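You operate a simulated robot arm through the tools that you are given. There is no shell and no other tool.

The job below is to be done with a simulated two-armed robot. You get a single attempt, and the scene is never put back.

## Task
Take the green water bottle on the top of the steel table and put it away on the lower shelf of the blue rack. Fetch the red-rimmed jar and stand it on the top of the side table. Fetch the black tie bundle and set it on the blue filter panel on the top of the yellow dryer. Pick up the tall carton with one hand, pass it to the other hand and put it on the top of the red cart. Put the short carton on the top of the yellow dryer. Take the purple label bottle and leave it on the top of the workbench. Take the brown regulator carton from the top of the large crate and put it on the top of the red cart. Press the bleed button two times. Take the yellow hose stub and leave it on the top of the green cabinet. Fetch the blue water bottle and stand it on the top of the wooden table. Fetch the clear jar and stand it on top of the brown element carton on the top of the green cabinet. Do these in any order. Set down upright: green water bottle, red-rimmed jar, tall carton, short carton, purple label bottle, brown regulator carton, blue water bottle, clear jar.

Only the result counts: the job must be done as asked and must still hold three seconds after the hand-in. Knocking over, shifting, dropping, spilling or breaking anything else fails it.

## Robot
Two 6-joint arms with two-finger grippers on one trunk, on a base that drives. Base frame: it is fixed to the floor where the robot stands at the start and does not move with it; the origin is under the middle of the robot, x ahead of it, y to its left, z up. Readings come in m, degrees, newtons and seconds.
The left shoulder is at the start at [0.03, 0.178, 0.913], the right one opposite. With the tool pointing down near the work surface each hand reaches from about 0.1 to 0.84 m from the robot's upright axis, wherever it stands, measured 20 degrees to its own side. Places, roughly: black tie bundle (15x3x3 cm) [6.1, -3.1, 0.9]; bleed button [0.8, 0.8, 0.9]; blue filter panel [4, -1.25, 1]; blue water bottle [-0.25, 3, 0.5]; brown element carton [-1, 2.75, 1]; brown regulator carton [1, -0.75, 0.75]; clear jar (7x7x9 cm) [-0.9, 2.9, 1]; green water bottle [1.25, -2.75, 1]; lower shelf of the blue rack [-0.2, 3.1, 0.5]; purple label bottle [1.25, -0.5, 0.75]; red-rimmed jar [4.25, -4.25, 0.75]; short carton (7x6x9 cm) [1.3, -0.4, 0.6]; tall carton (8x7x13 cm) [1.3, -0.4, 0.6]; top of the green cabinet [-0.9, 2.8, 0.9]; top of the red cart [1.4, -1.7, 0.8]; top of the side table (66x12 cm) [6.12, -3.18, 0.84]; top of the wooden table [0.3, 1.6, 0.8]; top of the workbench [2, -2.7, 0.8]; top of the yellow dryer [4, -1.2, 1]; yellow hose stub [0.25, 1.5, 0.75]. Payload 2.54 kg a hand.
The TCP of each hand is the grasp point between the finger pads, 0.03 m short of the fingertips. In the tool frame z runs along the fingers and y along their closing line. Largest opening 0.116 m; the body of the gripper starts 0.095 m behind the TCP.
Orientation is told as [roll, pitch, yaw] about the base's x, y, z axes, in that order, counted from this pose: with the fingers straight down and closing along the base's y, the tool's x points along the base's -x, its y along +y and its z along -z.

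## Interface
- The arms move only by the tool jog_arm. It takes "left_motion", "right_motion" or both (then of equal length, played together; a hand with none holds still); each is a list of rows, each a list of 7 numbers: the turn, a rotation vector about the base's x, y, z in degrees, then the shift along the base's x, y, z in m, then the finger opening in m, from 0 to 0.116. In form: [[ax, ay, az, tx, ty, tz, gripper], ...]. A call has 1 to 20 rows; each row shifts and turns the commanded pose from where the row before left it. A row lasts 0.2 s, in which the tool goes at most 0.05 m and 8.6 degrees; a call with a longer step from one row to the next is refused whole, and so is a gripper value outside its range. Where a pose cannot be reached the arm comes as near as it can. A force on the tool above 40 N (or 10 N above the force at the start of the call, whichever is more), or a blocked arm, ends the call early, and 0.2 s more pass. Each finger travels about 0.153 m/s and halts on what it meets, pressing with about 33 N; the grip force reading is that of the motor and also rises with nothing between the fingers. The clock runs only during rows and for 0.2 s after the last one: add rows that do not move to give the fingers time. The reply holds the time, the measured pose of the TCP, the force on the tool along the base axes, the opening and the grip force, in the units named above and with some noise, with the torque about the TCP (base axes, N m) and any sound that the robot's microphone picked up.
- Cameras (640 x 400 px; columns grow to the right, rows downward): "scene" is now at [0.0539, -0.003, 1.6482]; the picture's right is [-0.01, -1.00, 0.00], its down [-0.65, 0.01, -0.76] and it looks along [0.76, -0.01, -0.65] (base axes); focal length 285 px, centre (320, 200). "left" rides on the left gripper at [0.069, 0.015, -0.122] in its tool frame; the picture's right is [-0.21, 0.98, 0.00], its down [-0.83, -0.18, -0.53] and it looks along [-0.52, -0.11, 0.85] (tool axes); focal length 251 px, centre (320, 200). "right" rides on the right gripper at [0.069, -0.015, -0.122] in its tool frame; the picture's right is [0.21, 0.98, 0.00], its down [-0.83, 0.18, -0.53] and it looks along [-0.52, 0.11, 0.85] (tool axes); focal length 251 px, centre (320, 200). There is no depth. A picture from a camera that has moved, and an enlarged one, comes with that camera's place and axes in the base frame and with its lens.
- get_image(camera): a new picture of that camera. No time passes.
- lift_body(by): slides the trunk up (or, below 0, down) by that many m; the arms and the scene camera ride with it, the base frame stays. It gives what a move gives, with no picture.
- steer(legs): drives the robot by 1 to 6 legs, each [ahead, left, turn to the left] in m, m and degrees, along the robot's own axes; the way and the turn of a leg run together, so that a leg with both is an arc; at most 1.5 m and 180 degrees a leg. The arms and the cameras ride along, it lands a little off, and it stops where it bumps. It gives what a move gives.
- head_to(pan, tilt): turns the head with the scene camera to pan (to the left, within 143 degrees either way) and tilt (down, from -29 to 69), counted from straight ahead of the robot. It gives what a move gives.
- zoom(camera, box): a new picture of the part [left, top, right, bottom] of that camera's present view, enlarged. No time passes.
- hand_in(): hands the job in; it is judged then, once.

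Places have to be worked out from the pictures, the camera data and where the tool is seen. Open the grippers and draw the arms clear of the work before you hand the job in, unless the task says otherwise.

The tools are called after "Emit:" by a JSON object that holds its "fn" and its "kwargs". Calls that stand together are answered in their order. jog_arm: Moves the arms, as the interface text tells. Its arguments: {"type":"object","properties":{"left_motion":{"type":"array"},"right_motion":{"type":"array"}},"required":[]} The other tools are called the same way: lift_body (by) slides the trunk up or down; steer (legs) drives the base; head_to (pan, tilt) turns the head that bears the scene camera; get_image (camera) takes a picture; zoom (camera, box) takes an enlarged picture of a part of a camera's view; hand_in () hands the job in.

At the start:

```text
t: 0.0
left_eef_pos: [0.4679, 0.2149, 1.1409]
left_tool_rot: [-0.1, 0.0, 0.0]
left_ft_force: [-0.1, 0.0, -0.4]
left_wrist_torque: [-0.02, -0.01, 0.0]
left_opening: 0.1159
left_grip_force: 0.2
right_eef_pos: [0.4622, -0.2284, 1.1345]
right_tool_rot: [-0.1, 0.0, 0.0]
right_ft_force: [-0.7, -0.8, -1.3]
right_wrist_torque: [0.0, -0.02, -0.04]
right_opening: 0.116
right_grip_force: 0.0
trunk travel left (down, up): [-0.125, 0.415]
robot x, y, heading: [-0.0012, 0.003, 0.0]
head pan, tilt: [-0.8, 40.5]
```

scene: 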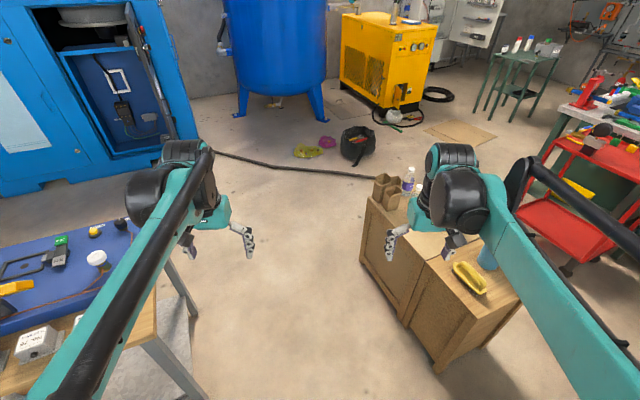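
right: 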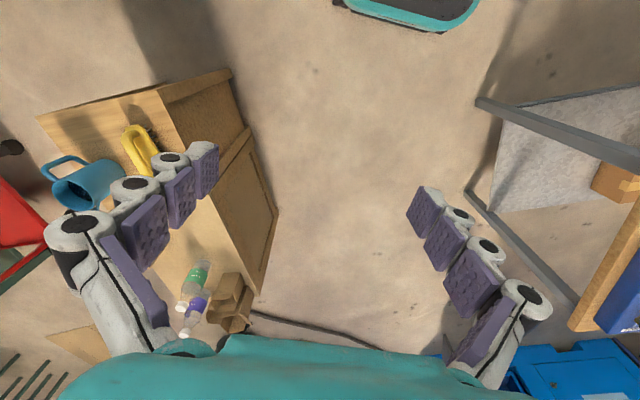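
left: 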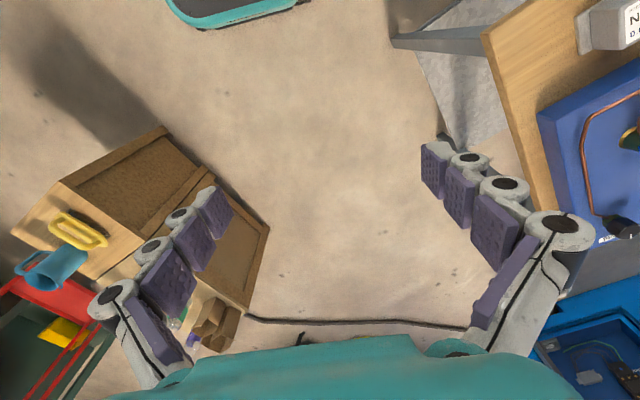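

I start with a survey: the first pictures show a crate with cartons/bottles ahead right and a wooden/blue bench on the left. I take a scene picture and zoom into parts of it.

Emit:
{"fn": "zoom", "kwargs": {"camera": "scene", "box": [340, 120, 540, 320]}}

Emit:
{"fn": "zoom", "kwargs": {"camera": "scene", "box": [480, 0, 640, 120]}}

Emit:
{"fn": "zoom", "kwargs": {"camera": "scene", "box": [0, 200, 220, 400]}}

Emit:
{"fn": "zoom", "kwargs": {"camera": "scene", "box": [320, 0, 500, 120]}}

```text
2.00 times, centred on (440, 220) of scene
camera zoom: at [0.0539, -0.003, 1.6482], right [-0.01, -1.0, 0.0], down [-0.65, 0.01, -0.76], along [0.76, -0.01, -0.65], focal length 569 px, centre (80, 160)
```

zoom: 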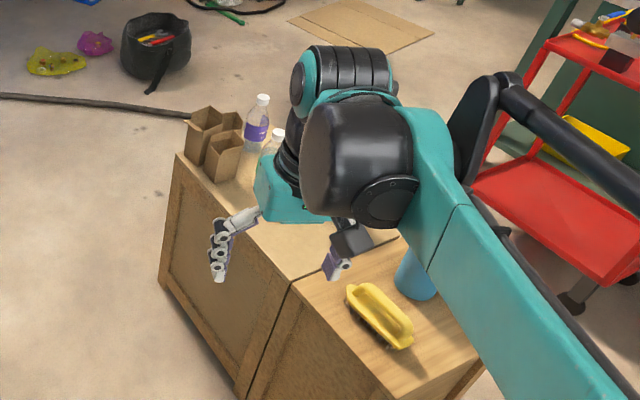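

```text
3.33 times, centred on (560, 60) of scene
camera zoom: at [0.0539, -0.003, 1.6482], right [-0.01, -1.0, 0.0], down [-0.65, 0.01, -0.76], along [0.76, -0.01, -0.65], focal length 949 px, centre (-480, 667)
```

zoom: 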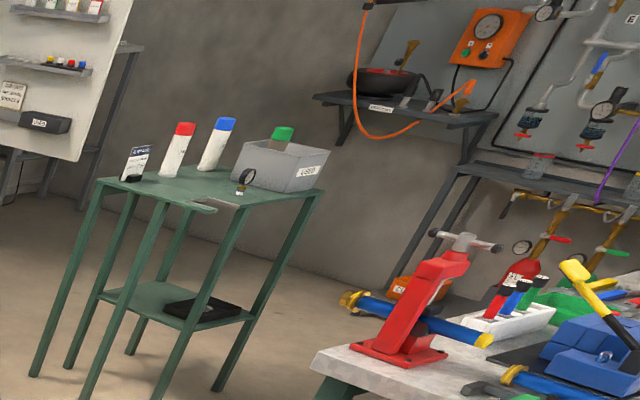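

```text
2.00 times, centred on (110, 300) of scene
camera zoom: at [0.0539, -0.003, 1.6482], right [-0.01, -1.0, 0.0], down [-0.65, 0.01, -0.76], along [0.76, -0.01, -0.65], focal length 569 px, centre (740, 0)
```

zoom: 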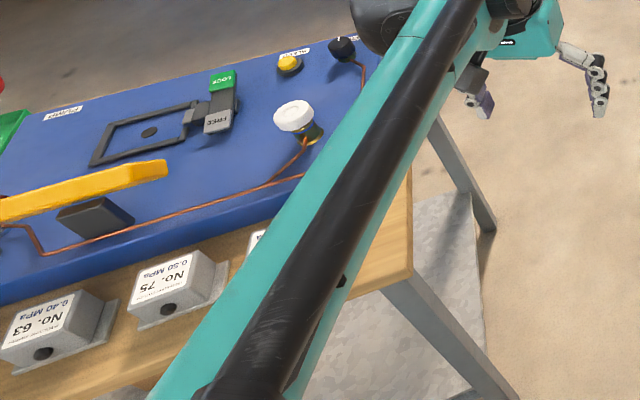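

```text
3.33 times, centred on (410, 60) of scene
camera zoom: at [0.0539, -0.003, 1.6482], right [-0.01, -1.0, 0.0], down [-0.65, 0.01, -0.76], along [0.76, -0.01, -0.65], focal length 949 px, centre (20, 667)
```

zoom: 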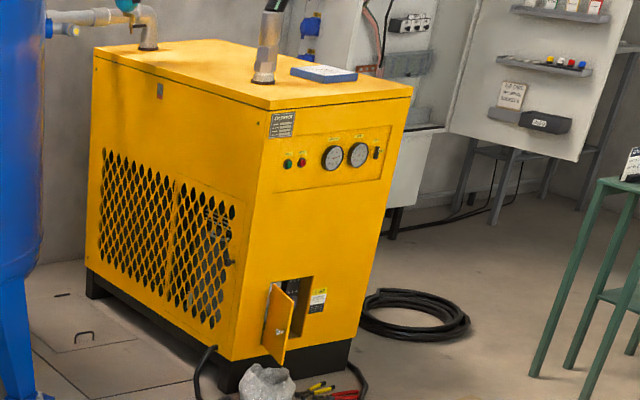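

The arm hides part of the crate. I look around with the head to map the room: left first.

Emit:
{"fn": "head_to", "kwargs": {"pan": 60, "tilt": 30}}

Emit:
{"fn": "get_image", "kwargs": {"camera": "scene"}}

Emit:
{"fn": "head_to", "kwargs": {"pan": 110, "tilt": 30}}

Emit:
{"fn": "get_image", "kwargs": {"camera": "scene"}}

Emit:
{"fn": "head_to", "kwargs": {"pan": -60, "tilt": 30}}

Emit:
{"fn": "get_image", "kwargs": {"camera": "scene"}}

Emit:
{"fn": "head_to", "kwargs": {"pan": -110, "tilt": 30}}

Emit:
{"fn": "get_image", "kwargs": {"camera": "scene"}}

Emit:
{"fn": "head_to", "kwargs": {"pan": -30, "tilt": 30}}

Emit:
{"fn": "get_image", "kwargs": {"camera": "scene"}}

```text
t: 1.3
left_eef_pos: [0.4671, 0.2148, 1.1414]
left_tool_rot: [-0.1, 0.1, 0.0]
left_ft_force: [-1.2, 0.1, 0.6]
left_wrist_torque: [0.01, -0.04, 0.01]
left_opening: 0.1159
left_grip_force: 0.0
right_eef_pos: [0.4625, -0.2289, 1.1337]
right_tool_rot: [0.0, -0.1, 0.0]
right_ft_force: [0.1, 1.0, -0.7]
right_wrist_torque: [-0.02, 0.01, -0.02]
right_opening: 0.1158
right_grip_force: 0.1
trunk travel left (down, up): [-0.125, 0.415]
robot x, y, heading: [-0.0008, 0.0026, 0.1]
head pan, tilt: [60.0, 30.0]
```

```text
taken
camera scene: at [0.0145, 0.0765, 1.6643], right [0.87, -0.5, 0.0], down [-0.25, -0.43, -0.87], along [0.43, 0.75, -0.5], focal length 285 px, centre (320, 200)
```

scene: 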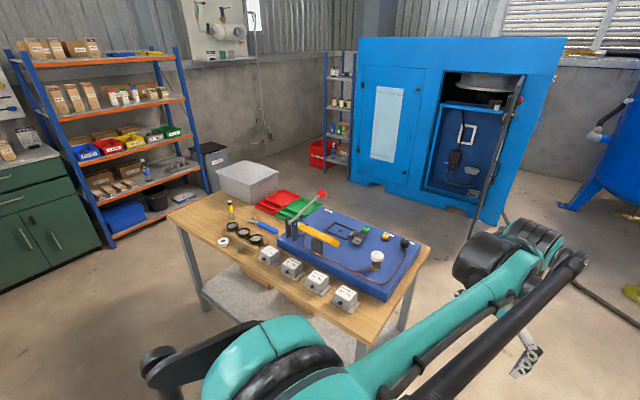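

```text
t: 2.5
left_eef_pos: [0.4682, 0.2172, 1.1398]
left_tool_rot: [0.1, 0.0, 0.0]
left_ft_force: [-0.5, 0.0, 0.5]
left_wrist_torque: [-0.01, -0.02, -0.03]
left_opening: 0.116
left_grip_force: 0.0
right_eef_pos: [0.4628, -0.2286, 1.1351]
right_tool_rot: [0.0, 0.0, 0.0]
right_ft_force: [-0.3, -0.6, 0.5]
right_wrist_torque: [-0.02, 0.02, 0.0]
right_opening: 0.1161
right_grip_force: 0.0
trunk travel left (down, up): [-0.125, 0.415]
robot x, y, heading: [-0.0003, 0.0022, 0.3]
head pan, tilt: [110.0, 30.0]
```

```text
taken
camera scene: at [-0.0616, 0.0832, 1.6643], right [0.94, 0.34, 0.0], down [0.17, -0.47, -0.87], along [-0.3, 0.81, -0.5], focal length 285 px, centre (320, 200)
```

scene: 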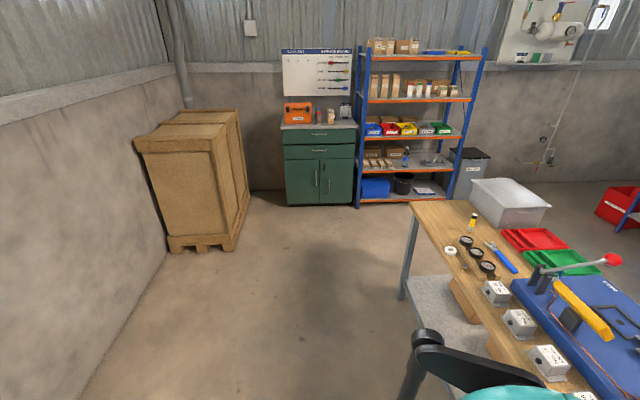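

```text
t: 5.1
left_eef_pos: [0.4674, 0.2152, 1.1416]
left_tool_rot: [-0.1, 0.0, -0.1]
left_ft_force: [-0.2, 0.0, -0.2]
left_wrist_torque: [0.03, -0.02, -0.03]
left_opening: 0.1162
left_grip_force: 0.1
right_eef_pos: [0.4616, -0.2292, 1.1346]
right_tool_rot: [0.0, 0.0, 0.0]
right_ft_force: [-0.6, 0.3, -0.5]
right_wrist_torque: [0.01, 0.01, 0.01]
right_opening: 0.116
right_grip_force: 0.1
trunk travel left (down, up): [-0.125, 0.415]
robot x, y, heading: [-0.0013, -0.0009, -0.1]
head pan, tilt: [-60.0, 30.0]
```

```text
taken
camera scene: at [0.0145, -0.0801, 1.6643], right [-0.87, -0.5, 0.0], down [-0.25, 0.43, -0.87], along [0.43, -0.75, -0.5], focal length 285 px, centre (320, 200)
```

scene: 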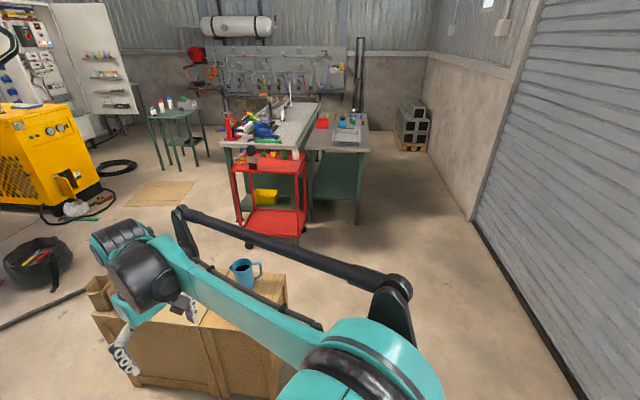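

```text
t: 6.2
left_eef_pos: [0.4665, 0.2159, 1.1408]
left_tool_rot: [0.1, 0.0, 0.0]
left_ft_force: [1.0, -0.1, 0.1]
left_wrist_torque: [-0.02, 0.0, -0.01]
left_opening: 0.1161
left_grip_force: 0.0
right_eef_pos: [0.4623, -0.2286, 1.1355]
right_tool_rot: [0.0, 0.0, 0.0]
right_ft_force: [0.4, -1.2, 0.4]
right_wrist_torque: [0.01, 0.0, 0.0]
right_opening: 0.1159
right_grip_force: 0.2
trunk travel left (down, up): [-0.125, 0.415]
robot x, y, heading: [-0.0033, 0.003, 0.0]
head pan, tilt: [-110.0, 30.0]
```

```text
taken
camera scene: at [-0.0616, -0.0868, 1.6643], right [-0.94, 0.34, 0.0], down [0.17, 0.47, -0.87], along [-0.3, -0.81, -0.5], focal length 285 px, centre (320, 200)
```

scene: 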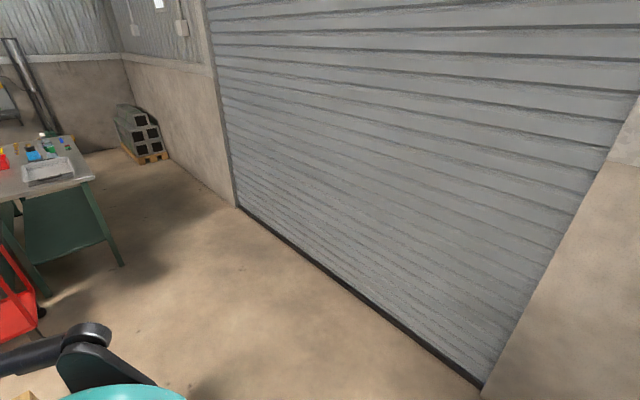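

```text
t: 7.8
left_eef_pos: [0.4672, 0.215, 1.1413]
left_tool_rot: [-0.1, 0.0, 0.1]
left_ft_force: [-0.1, -0.6, 0.3]
left_wrist_torque: [0.0, -0.03, 0.04]
left_opening: 0.116
left_grip_force: 0.0
right_eef_pos: [0.4622, -0.2282, 1.1341]
right_tool_rot: [0.0, 0.0, 0.1]
right_ft_force: [-0.2, -0.8, -0.4]
right_wrist_torque: [0.0, -0.01, 0.0]
right_opening: 0.1158
right_grip_force: 0.1
trunk travel left (down, up): [-0.125, 0.415]
robot x, y, heading: [0.0012, 0.0023, 0.3]
head pan, tilt: [-30.0, 30.0]
```

```text
taken
camera scene: at [0.0475, -0.0471, 1.6643], right [-0.5, -0.87, 0.0], down [-0.43, 0.25, -0.87], along [0.75, -0.43, -0.5], focal length 285 px, centre (320, 200)
```

scene: 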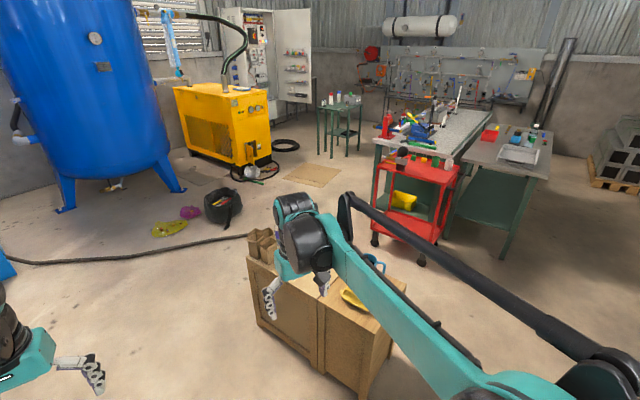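

The room is mapped. Now I look closely at the blue panel on the wooden table for the bleed button and hose stub.

Emit:
{"fn": "head_to", "kwargs": {"pan": 50, "tilt": 40}}

Emit:
{"fn": "get_image", "kwargs": {"camera": "scene"}}

Emit:
{"fn": "zoom", "kwargs": {"camera": "scene", "box": [300, 130, 460, 250]}}

Emit:
{"fn": "zoom", "kwargs": {"camera": "scene", "box": [180, 110, 340, 230]}}

```text
t: 9.3
left_eef_pos: [0.4679, 0.2149, 1.1407]
left_tool_rot: [0.0, 0.0, 0.0]
left_ft_force: [0.1, 0.6, -0.5]
left_wrist_torque: [-0.01, 0.0, 0.01]
left_opening: 0.1162
left_grip_force: 0.1
right_eef_pos: [0.4629, -0.2292, 1.1345]
right_tool_rot: [0.0, 0.0, -0.1]
right_ft_force: [-0.8, 0.8, 0.6]
right_wrist_torque: [0.01, 0.04, 0.01]
right_opening: 0.1159
right_grip_force: 0.0
trunk travel left (down, up): [-0.125, 0.415]
robot x, y, heading: [0.0004, -0.001, -0.2]
head pan, tilt: [50.0, 40.0]
```

```text
taken
camera scene: at [0.0239, 0.0633, 1.649], right [0.77, -0.64, 0.0], down [-0.41, -0.49, -0.77], along [0.49, 0.59, -0.64], focal length 285 px, centre (320, 200)
```

scene: 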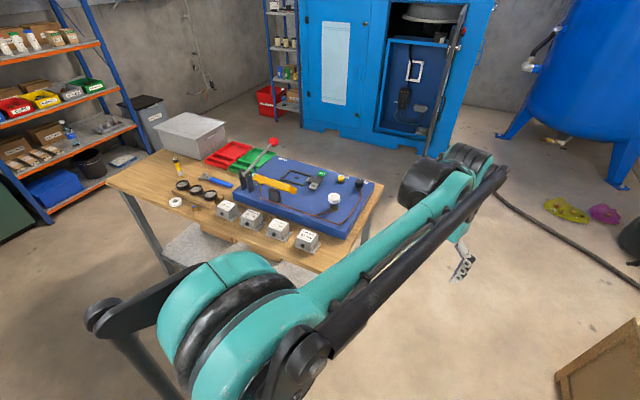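

```text
3.33 times, centred on (380, 190) of scene
camera zoom: at [0.0239, 0.0633, 1.649], right [0.77, -0.64, 0.0], down [-0.41, -0.49, -0.77], along [0.49, 0.59, -0.64], focal length 949 px, centre (120, 233)
```

zoom: 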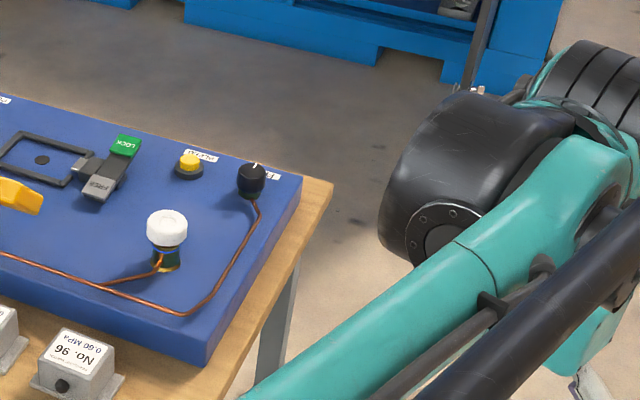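

```text
3.33 times, centred on (260, 170) of scene
camera zoom: at [0.0239, 0.0633, 1.649], right [0.77, -0.64, 0.0], down [-0.41, -0.49, -0.77], along [0.49, 0.59, -0.64], focal length 949 px, centre (520, 300)
```

zoom: 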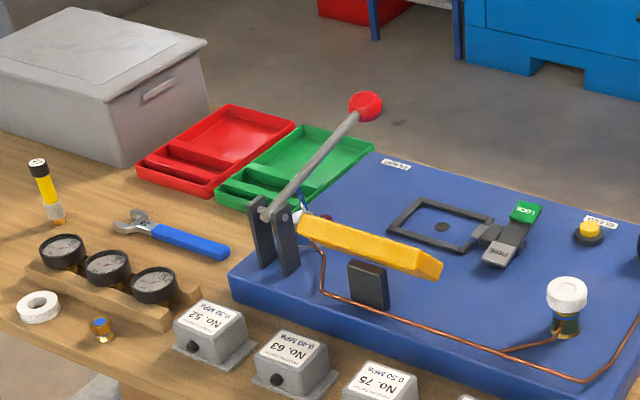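

The yellow button labelled BLEED is at about (0.77, 0.80, 0.9); the table's near corner is about (0.45, 0.55). I drive to about (0.5, 0.1) and turn left 49° so that the button lies in the left hand's range.

Emit:
{"fn": "steer", "kwargs": {"legs": [[0.5, 0.1, 0], [0, 0, 49]]}}

Emit:
{"fn": "head_to", "kwargs": {"pan": 20, "tilt": 50}}

Emit:
{"fn": "get_image", "kwargs": {"camera": "scene"}}

Emit:
{"fn": "get_image", "kwargs": {"camera": "left"}}

```text
t: 14.5
left_eef_pos: [0.6442, 0.5947, 1.1412]
left_tool_rot: [0.0, 0.0, 48.8]
left_ft_force: [0.6, 0.5, -0.4]
left_wrist_torque: [-0.02, 0.04, 0.01]
left_opening: 0.116
left_grip_force: 0.0
right_eef_pos: [0.9737, 0.2981, 1.1343]
right_tool_rot: [0.0, 0.0, 48.8]
right_ft_force: [0.0, 0.7, 0.0]
right_wrist_torque: [0.04, 0.01, -0.02]
right_opening: 0.1158
right_grip_force: 0.1
trunk travel left (down, up): [-0.125, 0.415]
robot x, y, heading: [0.5006, 0.0984, 49.0]
head pan, tilt: [50.0, 40.0]
```

```text
t: 15.4
left_eef_pos: [0.6447, 0.5942, 1.1405]
left_tool_rot: [0.0, 0.0, 48.8]
left_ft_force: [-0.8, 0.3, -0.1]
left_wrist_torque: [0.03, 0.01, -0.02]
left_opening: 0.116
left_grip_force: 0.0
right_eef_pos: [0.9751, 0.297, 1.1346]
right_tool_rot: [0.1, 0.0, 48.9]
right_ft_force: [0.2, -0.9, -0.3]
right_wrist_torque: [-0.01, -0.01, 0.01]
right_opening: 0.1162
right_grip_force: 0.1
trunk travel left (down, up): [-0.125, 0.415]
robot x, y, heading: [0.4971, 0.1002, 48.8]
head pan, tilt: [20.0, 50.0]
```

```text
taken
camera scene: at [0.5055, 0.1471, 1.6348], right [0.93, -0.36, 0.0], down [-0.28, -0.71, -0.64], along [0.23, 0.6, -0.77], focal length 285 px, centre (320, 200)
```

scene: 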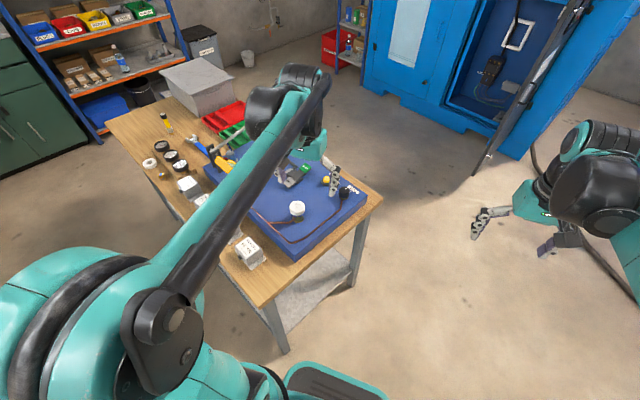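

```text
taken
camera left: at [0.5892, 0.5507, 1.2638], right [-0.59, 0.8, 0.0], down [0.68, 0.5, 0.53], along [0.43, 0.32, -0.85], focal length 251 px, centre (320, 200)
```

left: 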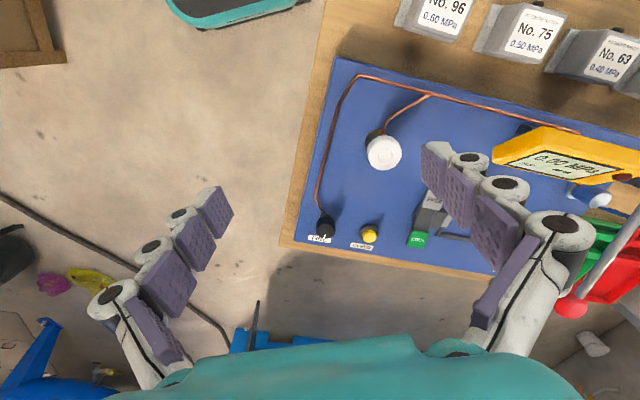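

The left wrist camera sees the BLEED button; two views put it at about (0.781, 0.816, 0.885). I move the left hand over it with closed fingers and descend partway.

Emit:
{"fn": "jog_arm", "kwargs": {"left_motion": [[0, 0, 0, 0.0228, 0.037, 0, 0.05], [0, 0, 0, 0.0228, 0.037, 0, 0], [0, 0, 0, 0.0228, 0.037, 0, 0], [0, 0, 0, 0.0228, 0.037, 0, 0], [0, 0, 0, 0.0228, 0.037, 0, 0], [0, 0, 0, 0.0228, 0.037, 0, 0], [0, 0, 0, 0, 0, -0.04, 0], [0, 0, 0, 0, 0, -0.04, 0], [0, 0, 0, 0, 0, -0.04, 0], [0, 0, 0, 0, 0, 0, 0]]}}

Emit:
{"fn": "get_image", "kwargs": {"camera": "left"}}

Emit:
{"fn": "zoom", "kwargs": {"camera": "scene", "box": [260, 120, 420, 220]}}

```text
t: 17.6
left_eef_pos: [0.7805, 0.8138, 1.0193]
left_tool_rot: [0.1, 0.0, 48.7]
left_ft_force: [0.7, 0.1, -0.2]
left_wrist_torque: [-0.01, -0.03, -0.01]
left_opening: 0.0
left_grip_force: 28.3
right_eef_pos: [0.9739, 0.2963, 1.1332]
right_tool_rot: [0.0, -0.1, 48.8]
right_ft_force: [-0.4, 0.0, -0.6]
right_wrist_torque: [-0.02, 0.0, -0.03]
right_opening: 0.1159
right_grip_force: 0.1
trunk travel left (down, up): [-0.125, 0.415]
robot x, y, heading: [0.4981, 0.1006, 48.9]
head pan, tilt: [20.0, 50.0]
```

```text
taken
camera left: at [0.7266, 0.7716, 1.1432], right [-0.59, 0.8, 0.0], down [0.68, 0.5, 0.53], along [0.43, 0.32, -0.85], focal length 251 px, centre (320, 200)
```

left: 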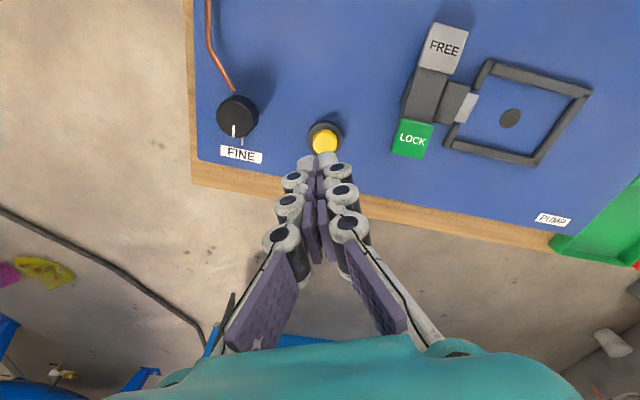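

```text
4.00 times, centred on (340, 170) of scene
camera zoom: at [0.5057, 0.1472, 1.6348], right [0.93, -0.36, 0.0], down [-0.28, -0.71, -0.64], along [0.23, 0.6, -0.77], focal length 1138 px, centre (240, 320)
```

zoom: 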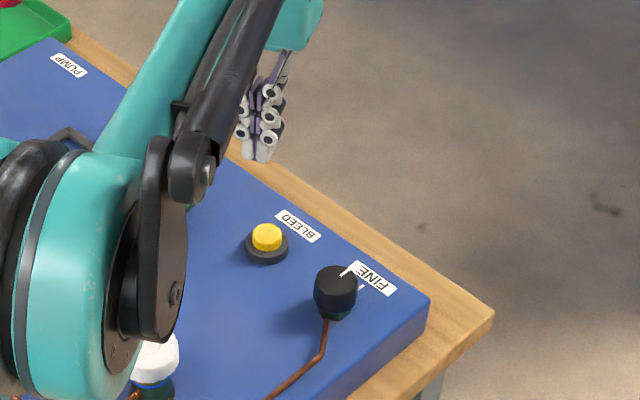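

Refined, the button sits at about (0.791, 0.827, 0.88). I shift over it and descend to about 2 cm above it.

Emit:
{"fn": "jog_arm", "kwargs": {"left_motion": [[0, 0, 0, 0.0105, 0.013, 0, 0], [0, 0, 0, 0, 0, -0.04, 0], [0, 0, 0, 0, 0, -0.04, 0], [0, 0, 0, 0, 0, 0, 0]]}}

Emit:
{"fn": "get_image", "kwargs": {"camera": "left"}}

Emit:
{"fn": "zoom", "kwargs": {"camera": "scene", "box": [260, 120, 420, 220]}}

```text
t: 18.6
left_eef_pos: [0.7915, 0.8286, 0.9411]
left_tool_rot: [0.0, 0.0, 48.9]
left_ft_force: [-1.5, 1.3, -1.0]
left_wrist_torque: [0.01, 0.0, 0.01]
left_opening: 0.0
left_grip_force: 28.2
right_eef_pos: [0.9747, 0.2976, 1.1341]
right_tool_rot: [0.0, 0.0, 48.8]
right_ft_force: [0.0, 0.3, -0.2]
right_wrist_torque: [0.03, -0.01, 0.01]
right_opening: 0.116
right_grip_force: 0.0
trunk travel left (down, up): [-0.125, 0.415]
robot x, y, heading: [0.493, 0.0995, 48.8]
head pan, tilt: [20.0, 50.0]
```

```text
taken
camera left: at [0.7366, 0.7845, 1.0639], right [-0.59, 0.8, 0.0], down [0.68, 0.5, 0.53], along [0.43, 0.32, -0.85], focal length 251 px, centre (320, 200)
```

left: 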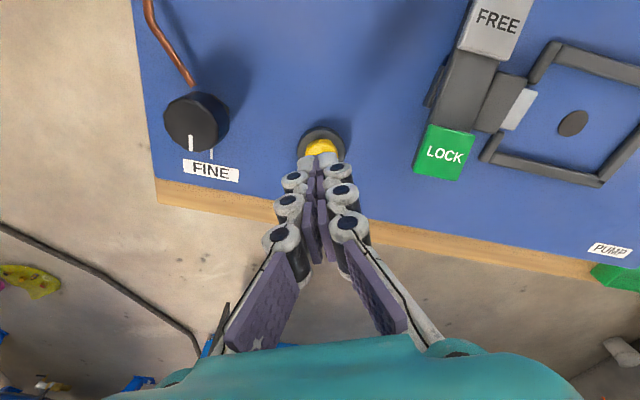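

```text
4.00 times, centred on (340, 170) of scene
camera zoom: at [0.5052, 0.1465, 1.6348], right [0.93, -0.36, 0.0], down [-0.28, -0.71, -0.64], along [0.23, 0.6, -0.77], focal length 1138 px, centre (240, 320)
```

zoom: 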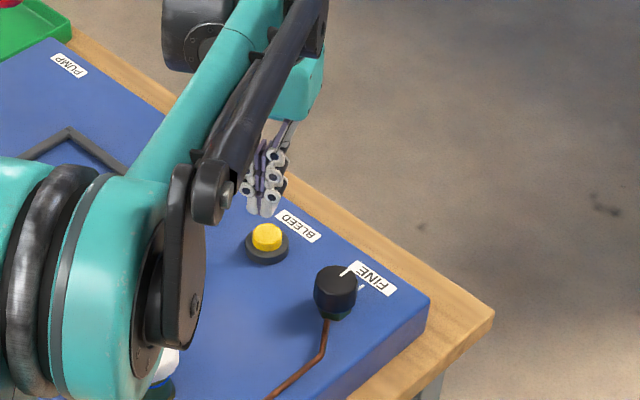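

Centred within 3 mm. I press down in small steps and watch force and sound.

Emit:
{"fn": "jog_arm", "kwargs": {"left_motion": [[0, 0, 0, 0, 0, -0.01, 0], [0, 0, 0, 0, 0, -0.008, 0], [0, 0, 0, 0, 0, -0.004, 0], [0, 0, 0, 0, 0, -0.004, 0], [0, 0, 0, 0, 0, 0, 0]]}}

```text
t: 19.9
left_eef_pos: [0.7912, 0.8292, 0.9142]
left_tool_rot: [0.0, 0.0, 48.8]
left_ft_force: [-1.0, -0.4, 1.0]
left_wrist_torque: [0.02, -0.03, 0.0]
left_opening: 0.0
left_grip_force: 28.8
right_eef_pos: [0.9745, 0.2976, 1.1333]
right_tool_rot: [0.0, 0.0, 48.7]
right_ft_force: [-0.1, 0.3, 0.8]
right_wrist_torque: [-0.03, -0.03, 0.02]
right_opening: 0.116
right_grip_force: 0.0
trunk travel left (down, up): [-0.125, 0.415]
robot x, y, heading: [0.4982, 0.0981, 48.9]
head pan, tilt: [20.0, 50.0]
```

No contact yet (force about 1 N). I continue in 3 mm steps.

Emit:
{"fn": "jog_arm", "kwargs": {"left_motion": [[0, 0, 0, 0, 0, -0.003, 0], [0, 0, 0, 0, 0, -0.003, 0], [0, 0, 0, 0, 0, -0.003, 0]]}}

```text
t: 20.6
left_eef_pos: [0.7921, 0.8288, 0.9061]
left_tool_rot: [0.0, 0.0, 48.8]
left_ft_force: [-0.2, -0.1, -0.9]
left_wrist_torque: [0.03, 0.0, 0.01]
left_opening: 0.0
left_grip_force: 28.2
right_eef_pos: [0.9754, 0.2975, 1.1336]
right_tool_rot: [-0.1, 0.0, 48.8]
right_ft_force: [0.4, 0.6, 0.0]
right_wrist_torque: [-0.02, 0.05, 0.03]
right_opening: 0.116
right_grip_force: 0.1
trunk travel left (down, up): [-0.125, 0.415]
robot x, y, heading: [0.4966, 0.1006, 48.9]
head pan, tilt: [20.0, 50.0]
```

Emit:
{"fn": "get_image", "kwargs": {"camera": "left"}}

Emit:
{"fn": "zoom", "kwargs": {"camera": "scene", "box": [280, 140, 380, 200]}}

```text
taken
camera left: at [0.7364, 0.7856, 1.0288], right [-0.59, 0.8, 0.0], down [0.68, 0.5, 0.53], along [0.43, 0.32, -0.85], focal length 251 px, centre (320, 200)
```

left: 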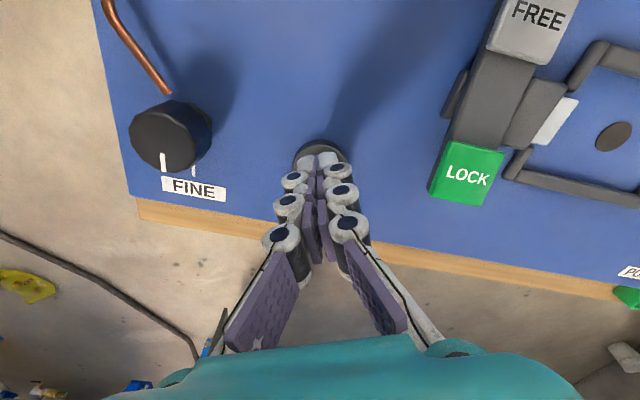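

```text
6.40 times, centred on (330, 170) of scene
camera zoom: at [0.5056, 0.1472, 1.6348], right [0.93, -0.36, 0.0], down [-0.28, -0.71, -0.64], along [0.23, 0.6, -0.77], focal length 1821 px, centre (256, 392)
```

zoom: 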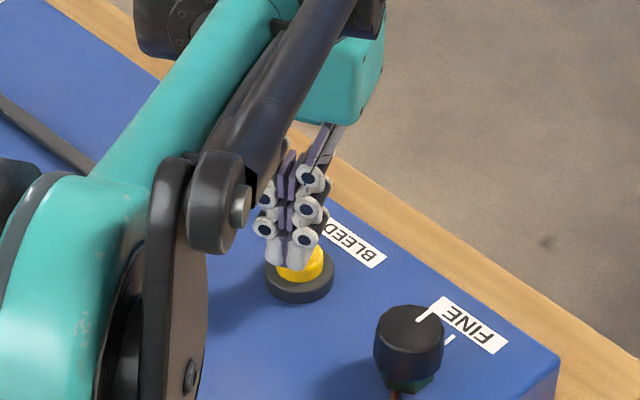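

The tip is just above the button cap, nearly centred (a few mm to the image-left). I nudge 4 mm and continue pressing.

Emit:
{"fn": "jog_arm", "kwargs": {"left_motion": [[0, 0, 0, 0.004, -0.0015, 0, 0], [0, 0, 0, 0, 0, -0.003, 0], [0, 0, 0, 0, 0, -0.003, 0], [0, 0, 0, 0, 0, -0.003, 0], [0, 0, 0, 0, 0, -0.003, 0]]}}

```text
t: 21.9
left_eef_pos: [0.7963, 0.8269, 0.894]
left_tool_rot: [0.0, 0.1, 48.8]
left_ft_force: [1.0, 0.7, 2.9]
left_wrist_torque: [0.04, 0.0, 0.01]
left_opening: 0.0001
left_grip_force: 28.3
right_eef_pos: [0.9751, 0.2964, 1.1342]
right_tool_rot: [-0.1, -0.1, 48.8]
right_ft_force: [0.1, -0.5, 0.9]
right_wrist_torque: [-0.02, 0.0, 0.02]
right_opening: 0.1161
right_grip_force: 0.1
trunk travel left (down, up): [-0.125, 0.415]
robot x, y, heading: [0.5001, 0.1, 48.7]
head pan, tilt: [20.0, 50.0]
heard: click
```

A click was heard: press one. I lift clear of the button.

Emit:
{"fn": "jog_arm", "kwargs": {"left_motion": [[0, 0, 0, 0, 0, 0.008, 0], [0, 0, 0, 0, 0, 0.012, 0], [0, 0, 0, 0, 0, 0, 0], [0, 0, 0, 0, 0, 0, 0]]}}

Emit:
{"fn": "zoom", "kwargs": {"camera": "scene", "box": [280, 140, 380, 200]}}

```text
t: 22.9
left_eef_pos: [0.7948, 0.8269, 0.9138]
left_tool_rot: [0.0, -0.1, 48.8]
left_ft_force: [0.4, -0.3, -0.9]
left_wrist_torque: [-0.04, -0.01, 0.01]
left_opening: 0.0001
left_grip_force: 28.4
right_eef_pos: [0.9743, 0.2977, 1.1342]
right_tool_rot: [-0.1, 0.0, 48.7]
right_ft_force: [0.2, -0.2, -0.4]
right_wrist_torque: [0.0, -0.01, -0.02]
right_opening: 0.1159
right_grip_force: 0.0
trunk travel left (down, up): [-0.125, 0.415]
robot x, y, heading: [0.4975, 0.0985, 49.0]
head pan, tilt: [20.0, 50.0]
```

```text
6.40 times, centred on (330, 170) of scene
camera zoom: at [0.5055, 0.147, 1.6348], right [0.93, -0.36, 0.0], down [-0.28, -0.71, -0.64], along [0.23, 0.6, -0.77], focal length 1821 px, centre (256, 392)
```

zoom: 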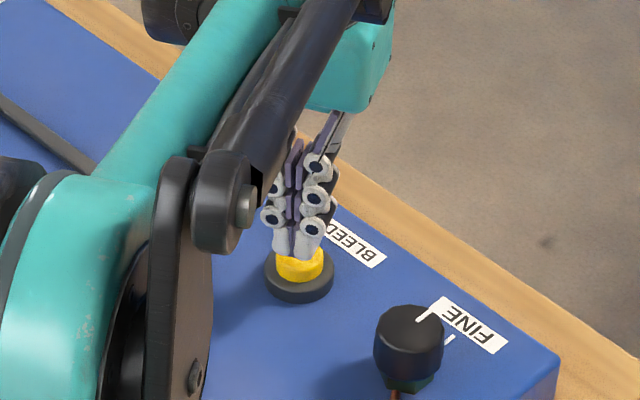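

The button is released. I press a second time to the same depth.

Emit:
{"fn": "jog_arm", "kwargs": {"left_motion": [[0, 0, 0, 0, 0, -0.008, 0], [0, 0, 0, 0, 0, -0.006, 0], [0, 0, 0, 0, 0, -0.003, 0], [0, 0, 0, 0, 0, -0.003, 0]]}}

```text
t: 23.9
left_eef_pos: [0.7954, 0.8267, 0.8943]
left_tool_rot: [0.0, 0.0, 48.7]
left_ft_force: [0.5, 1.3, 3.1]
left_wrist_torque: [0.1, -0.03, -0.01]
left_opening: 0.0
left_grip_force: 28.6
right_eef_pos: [0.9759, 0.2966, 1.1338]
right_tool_rot: [0.1, 0.0, 48.8]
right_ft_force: [-0.7, -0.1, 0.6]
right_wrist_torque: [0.04, 0.01, 0.03]
right_opening: 0.1159
right_grip_force: 0.0
trunk travel left (down, up): [-0.125, 0.415]
robot x, y, heading: [0.4971, 0.1021, 48.8]
head pan, tilt: [20.0, 50.0]
heard: click
```

Second click heard: pressed two times. I lift the hand straight up and away, then look at the rest of the wooden table.

Emit:
{"fn": "jog_arm", "kwargs": {"left_motion": [[0, 0, 0, 0, 0, 0.01, 0], [0, 0, 0, 0, 0, 0.03, 0], [0, 0, 0, 0, 0, 0.05, 0], [0, 0, 0, 0, 0, 0.05, 0], [0, 0, 0, 0, 0, 0.05, 0], [0, 0, 0, 0, 0, 0.05, 0], [0, 0, 0, -0.023, -0.037, 0.01, 0], [0, 0, 0, -0.023, -0.037, 0, 0.116], [0, 0, 0, -0.023, -0.037, 0, 0.116], [0, 0, 0, -0.023, -0.037, 0, 0.116], [0, 0, 0, -0.023, -0.037, 0, 0.116], [0, 0, 0, -0.023, -0.037, 0, 0.116]]}}

Emit:
{"fn": "head_to", "kwargs": {"pan": 50, "tilt": 35}}

Emit:
{"fn": "get_image", "kwargs": {"camera": "scene"}}

Emit:
{"fn": "zoom", "kwargs": {"camera": "scene", "box": [280, 120, 440, 220]}}

Emit:
{"fn": "zoom", "kwargs": {"camera": "scene", "box": [130, 0, 340, 130]}}

```text
t: 26.4
left_eef_pos: [0.6529, 0.599, 1.1415]
left_tool_rot: [0.1, -0.2, 48.8]
left_ft_force: [-1.0, -0.6, -0.6]
left_wrist_torque: [0.02, -0.03, 0.03]
left_opening: 0.116
left_grip_force: 0.0
left hand out of reach, approached as far as the arm can: row 6
right_eef_pos: [0.9731, 0.2953, 1.1342]
right_tool_rot: [-0.1, -0.1, 48.7]
right_ft_force: [0.7, -0.3, 0.8]
right_wrist_torque: [0.0, -0.04, 0.01]
right_opening: 0.1162
right_grip_force: 0.1
trunk travel left (down, up): [-0.125, 0.415]
robot x, y, heading: [0.4952, 0.0996, 48.8]
head pan, tilt: [20.0, 50.0]
```

```text
t: 27.4
left_eef_pos: [0.654, 0.6007, 1.1408]
left_tool_rot: [-0.1, 0.1, 48.9]
left_ft_force: [1.2, -1.0, 0.1]
left_wrist_torque: [0.02, 0.02, -0.02]
left_opening: 0.1159
left_grip_force: 0.1
right_eef_pos: [0.9749, 0.2961, 1.1332]
right_tool_rot: [0.0, 0.0, 48.8]
right_ft_force: [-0.2, 0.8, -0.4]
right_wrist_torque: [0.0, -0.02, 0.0]
right_opening: 0.1158
right_grip_force: 0.1
trunk travel left (down, up): [-0.125, 0.415]
robot x, y, heading: [0.4939, 0.1005, 49.1]
head pan, tilt: [50.0, 35.0]
```

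```text
taken
camera scene: at [0.4644, 0.1624, 1.6565], right [0.99, 0.15, 0.0], down [0.09, -0.57, -0.82], along [-0.13, 0.81, -0.57], focal length 285 px, centre (320, 200)
```

scene: 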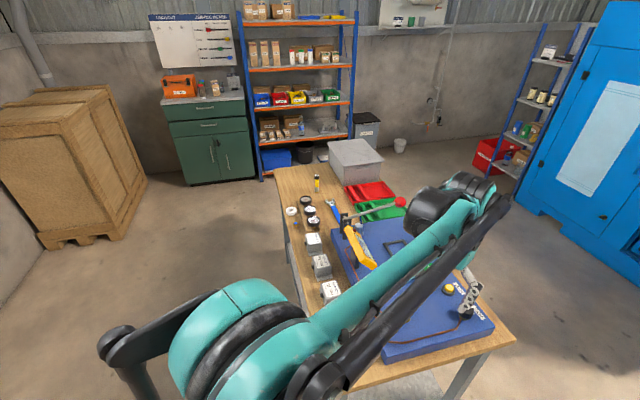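

```text
4.00 times, centred on (360, 170) of scene
camera zoom: at [0.4644, 0.1624, 1.6565], right [0.99, 0.15, 0.0], down [0.09, -0.57, -0.82], along [-0.13, 0.81, -0.57], focal length 1138 px, centre (160, 320)
```

zoom: 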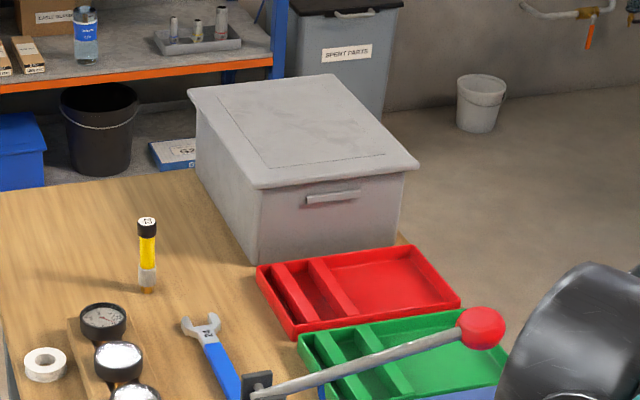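

```text
3.05 times, centred on (235, 65) of scene
camera zoom: at [0.4644, 0.1624, 1.6565], right [0.99, 0.15, 0.0], down [0.09, -0.57, -0.82], along [-0.13, 0.81, -0.57], focal length 867 px, centre (579, 611)
```

zoom: 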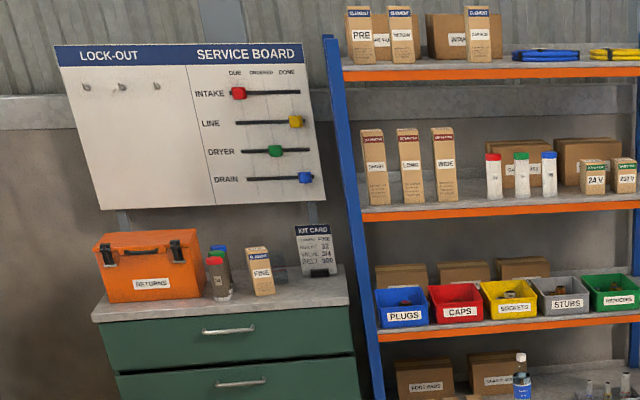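

The yellow hose stub stands upright at about (0.25, 1.42), table top about z 0.81, stub top about 0.92. I drive around to the table's near side at (-0.336, 1.21), heading 0.

Emit:
{"fn": "steer", "kwargs": {"legs": [[0, 0, -49], [-0.83, 0.3, 0], [0, 0.81, 0]]}}

Emit:
{"fn": "head_to", "kwargs": {"pan": 20, "tilt": 50}}

Emit:
{"fn": "get_image", "kwargs": {"camera": "scene"}}

Emit:
{"fn": "get_image", "kwargs": {"camera": "left"}}

```text
t: 38.2
left_eef_pos: [0.1581, 1.4191, 1.1395]
left_tool_rot: [0.0, -0.1, -0.2]
left_ft_force: [0.5, 0.2, 0.9]
left_wrist_torque: [-0.03, -0.02, -0.03]
left_opening: 0.1161
left_grip_force: 0.0
right_eef_pos: [0.1399, 0.9778, 1.134]
right_tool_rot: [0.0, 0.0, -0.1]
right_ft_force: [0.3, -0.4, -0.2]
right_wrist_torque: [-0.01, 0.03, 0.02]
right_opening: 0.1163
right_grip_force: 0.2
trunk travel left (down, up): [-0.125, 0.415]
robot x, y, heading: [-0.3227, 1.2055, -0.2]
head pan, tilt: [50.0, 35.0]
```

```text
t: 39.1
left_eef_pos: [0.1571, 1.4184, 1.1395]
left_tool_rot: [-0.1, 0.1, 0.0]
left_ft_force: [-0.2, 0.4, -0.3]
left_wrist_torque: [0.02, 0.02, -0.01]
left_opening: 0.1158
left_grip_force: 0.0
right_eef_pos: [0.1393, 0.9771, 1.1337]
right_tool_rot: [-0.1, 0.0, -0.1]
right_ft_force: [0.1, 0.0, -0.5]
right_wrist_torque: [-0.02, -0.01, -0.02]
right_opening: 0.1159
right_grip_force: 0.0
trunk travel left (down, up): [-0.125, 0.415]
robot x, y, heading: [-0.3222, 1.2073, -0.1]
head pan, tilt: [20.0, 50.0]
```

```text
taken
camera scene: at [-0.2811, 1.2315, 1.6348], right [0.34, -0.94, 0.0], down [-0.72, -0.26, -0.64], along [0.6, 0.22, -0.77], focal length 285 px, centre (320, 200)
```

scene: 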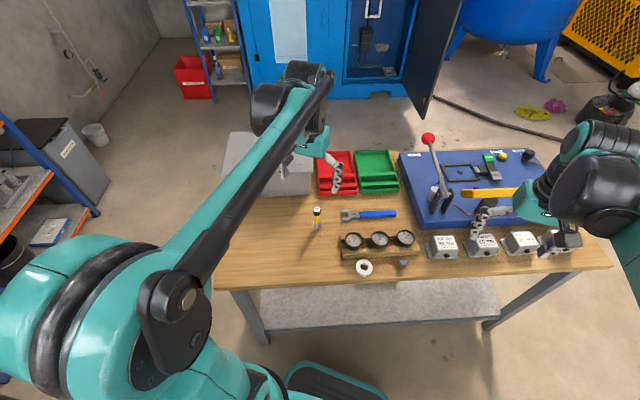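

```text
taken
camera left: at [0.0902, 1.4333, 1.2635], right [0.22, 0.98, 0.0], down [0.83, -0.18, 0.53], along [0.52, -0.12, -0.85], focal length 251 px, centre (320, 200)
```

left: 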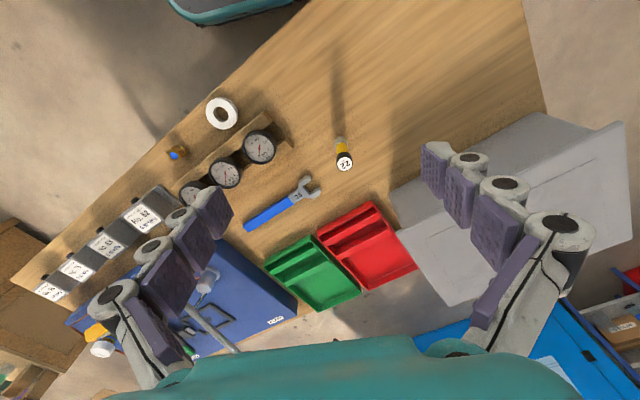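

The stub is at (0.246, 1.436), top about 0.92; its surroundings (gauges, wrench, grey box) are at least 8 cm clear. I move the left hand over it and descend to z 0.90 with 8 cm opening.

Emit:
{"fn": "jog_arm", "kwargs": {"left_motion": [[0, 0, 0, 0.03, 0.006, 0, 0.08], [0, 0, 0, 0.03, 0.006, 0, 0.08], [0, 0, 0, 0.029, 0.0055, 0, 0.08], [0, 0, 0, 0, 0, -0.04, 0.08], [0, 0, 0, 0, 0, -0.04, 0.08], [0, 0, 0, 0, 0, -0.04, 0.08], [0, 0, 0, 0, 0, -0.03, 0.08], [0, 0, 0, 0, 0, 0, 0.08]]}}

Emit:
{"fn": "get_image", "kwargs": {"camera": "left"}}

Emit:
{"fn": "zoom", "kwargs": {"camera": "scene", "box": [250, 140, 410, 240]}}

```text
t: 40.9
left_eef_pos: [0.2449, 1.4369, 0.9897]
left_tool_rot: [0.0, 0.0, -0.1]
left_ft_force: [-0.5, -0.1, 0.1]
left_wrist_torque: [0.02, -0.05, -0.01]
left_opening: 0.0798
left_grip_force: 0.1
right_eef_pos: [0.1382, 0.9772, 1.1334]
right_tool_rot: [-0.1, 0.0, -0.1]
right_ft_force: [-0.5, -0.1, 0.7]
right_wrist_torque: [0.03, 0.0, 0.0]
right_opening: 0.1158
right_grip_force: 0.1
trunk travel left (down, up): [-0.125, 0.415]
robot x, y, heading: [-0.3206, 1.2054, -0.1]
head pan, tilt: [20.0, 50.0]
```

```text
taken
camera left: at [0.1787, 1.4498, 1.1136], right [0.22, 0.98, 0.0], down [0.83, -0.18, 0.53], along [0.52, -0.12, -0.85], focal length 251 px, centre (320, 200)
```

left: 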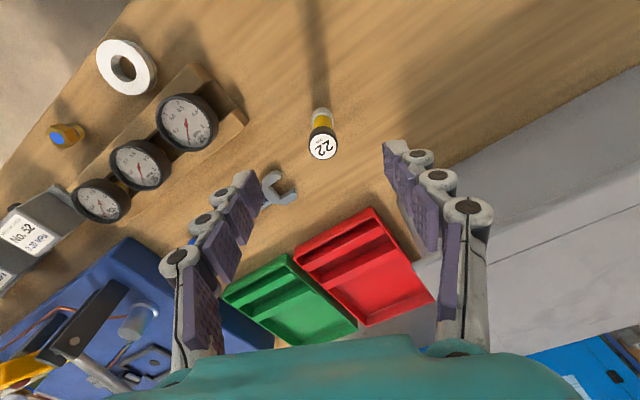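

```text
4.00 times, centred on (330, 190) of scene
camera zoom: at [-0.2815, 1.2313, 1.6348], right [0.34, -0.94, 0.0], down [-0.72, -0.26, -0.64], along [0.6, 0.22, -0.77], focal length 1138 px, centre (280, 240)
```

zoom: 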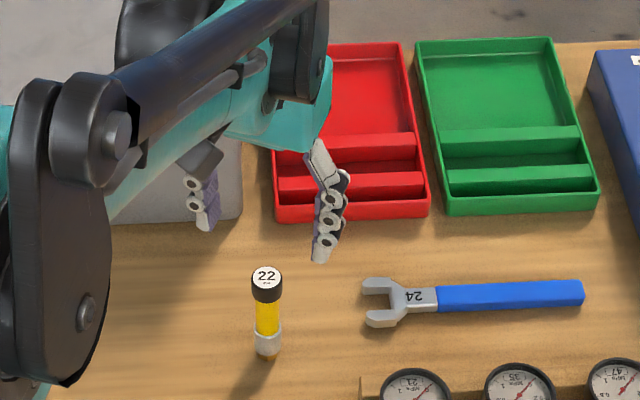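

Centred. I descend to z 0.88 and close on the stub.

Emit:
{"fn": "jog_arm", "kwargs": {"left_motion": [[0, 0, 0, 0, 0, -0.04, 0.08], [0, 0, 0, 0, 0, -0.04, 0.08], [0, 0, 0, 0, 0, -0.03, 0.08], [0, 0, 0, 0, 0, 0, 0.04], [0, 0, 0, 0, 0, 0, 0.01], [0, 0, 0, 0, 0, 0, 0.01], [0, 0, 0, 0, 0, 0, 0.01]]}}

Emit:
{"fn": "get_image", "kwargs": {"camera": "left"}}

```text
t: 42.5
left_eef_pos: [0.2461, 1.4357, 0.8809]
left_tool_rot: [0.0, 0.0, -0.1]
left_ft_force: [-0.9, -0.6, -0.5]
left_wrist_torque: [0.01, 0.04, 0.01]
left_opening: 0.0222
left_grip_force: 33.5
right_eef_pos: [0.1393, 0.9773, 1.1328]
right_tool_rot: [-0.1, 0.0, -0.1]
right_ft_force: [-0.4, 0.1, -0.2]
right_wrist_torque: [-0.02, 0.01, 0.0]
right_opening: 0.1159
right_grip_force: 0.1
trunk travel left (down, up): [-0.125, 0.415]
robot x, y, heading: [-0.3226, 1.208, -0.1]
head pan, tilt: [20.0, 50.0]
```

```text
taken
camera left: at [0.1792, 1.4503, 1.0042], right [0.22, 0.98, 0.0], down [0.83, -0.18, 0.53], along [0.52, -0.12, -0.85], focal length 251 px, centre (320, 200)
```

left: 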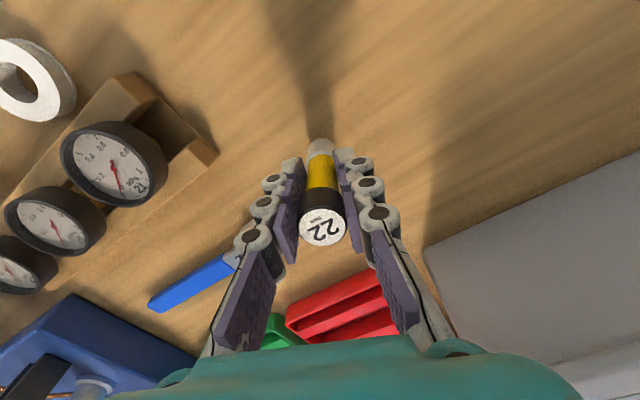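

Gripped (opening 22 mm, 33 N). I lift it straight up.

Emit:
{"fn": "jog_arm", "kwargs": {"left_motion": [[0, 0, 0, 0, 0, 0.02, 0.01], [0, 0, 0, 0, 0, 0.04, 0.01], [0, 0, 0, 0, 0, 0.05, 0.01], [0, 0, 0, 0, 0, 0.05, 0.01], [0, 0, 0, 0, 0, 0.05, 0.01], [0, 0, 0, 0, 0, 0.05, 0.01], [0, 0, 0, -0.03, 0, 0, 0.01], [0, 0, 0, -0.03, 0, 0, 0.01], [0, 0, 0, -0.03, 0, 0, 0.01]]}}

Emit:
{"fn": "get_image", "kwargs": {"camera": "left"}}

Emit:
{"fn": "head_to", "kwargs": {"pan": 100, "tilt": 25}}

Emit:
{"fn": "get_image", "kwargs": {"camera": "scene"}}

Emit:
{"fn": "zoom", "kwargs": {"camera": "scene", "box": [150, 60, 310, 160]}}

```text
t: 44.5
left_eef_pos: [0.1549, 1.4366, 1.1412]
left_tool_rot: [0.0, -0.1, -0.1]
left_ft_force: [-1.1, 0.5, -1.3]
left_wrist_torque: [0.02, -0.01, 0.01]
left_opening: 0.0224
left_grip_force: 33.0
right_eef_pos: [0.1387, 0.9774, 1.1349]
right_tool_rot: [0.0, 0.0, -0.1]
right_ft_force: [-1.3, -0.1, 0.3]
right_wrist_torque: [-0.01, -0.05, -0.01]
right_opening: 0.116
right_grip_force: 0.1
trunk travel left (down, up): [-0.125, 0.415]
robot x, y, heading: [-0.3218, 1.2052, 0.1]
head pan, tilt: [20.0, 50.0]
```

```text
taken
camera left: at [0.0875, 1.4511, 1.264], right [0.22, 0.98, 0.0], down [0.82, -0.18, 0.53], along [0.52, -0.12, -0.84], focal length 251 px, centre (320, 200)
```

left: 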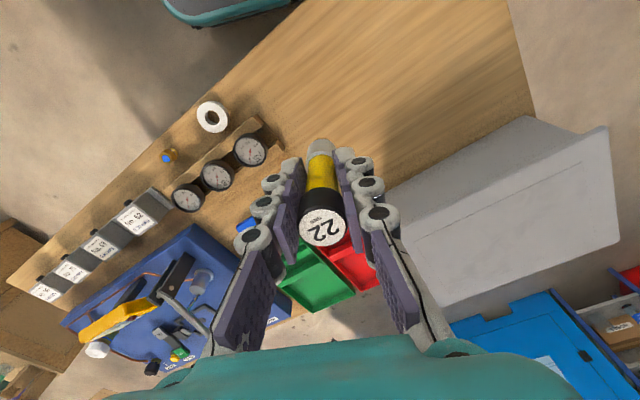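

```text
t: 46.0
left_eef_pos: [0.1565, 1.4378, 1.1405]
left_tool_rot: [0.0, 0.0, -0.1]
left_ft_force: [0.0, 0.1, -1.2]
left_wrist_torque: [0.04, 0.01, -0.01]
left_opening: 0.0223
left_grip_force: 32.3
right_eef_pos: [0.1384, 0.9781, 1.135]
right_tool_rot: [0.0, 0.0, -0.2]
right_ft_force: [-0.5, -0.4, -0.5]
right_wrist_torque: [-0.01, 0.02, 0.01]
right_opening: 0.1158
right_grip_force: 0.0
trunk travel left (down, up): [-0.125, 0.415]
robot x, y, heading: [-0.325, 1.2083, -0.1]
head pan, tilt: [100.0, 25.0]
```

```text
taken
camera scene: at [-0.3692, 1.2959, 1.6723], right [0.99, 0.17, 0.0], down [0.07, -0.42, -0.91], along [-0.16, 0.89, -0.42], focal length 285 px, centre (320, 200)
```

scene: 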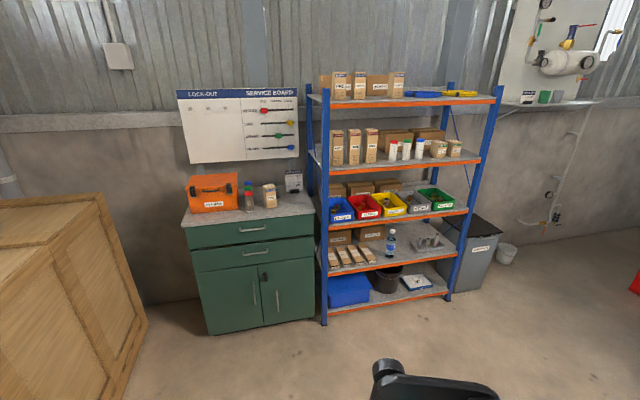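

```text
4.00 times, centred on (230, 110) of scene
camera zoom: at [-0.3692, 1.2959, 1.6723], right [0.99, 0.17, 0.0], down [0.07, -0.42, -0.91], along [-0.16, 0.89, -0.42], focal length 1138 px, centre (680, 560)
```

zoom: 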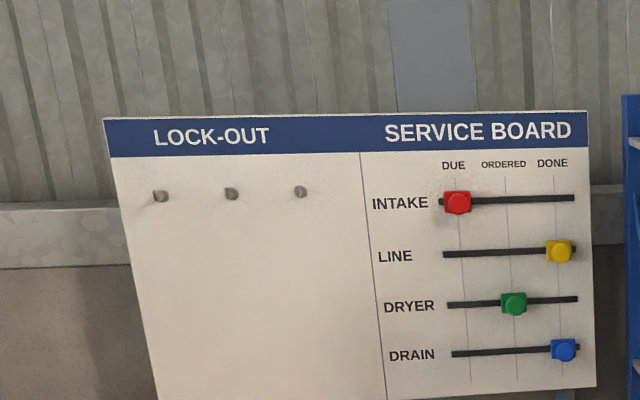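

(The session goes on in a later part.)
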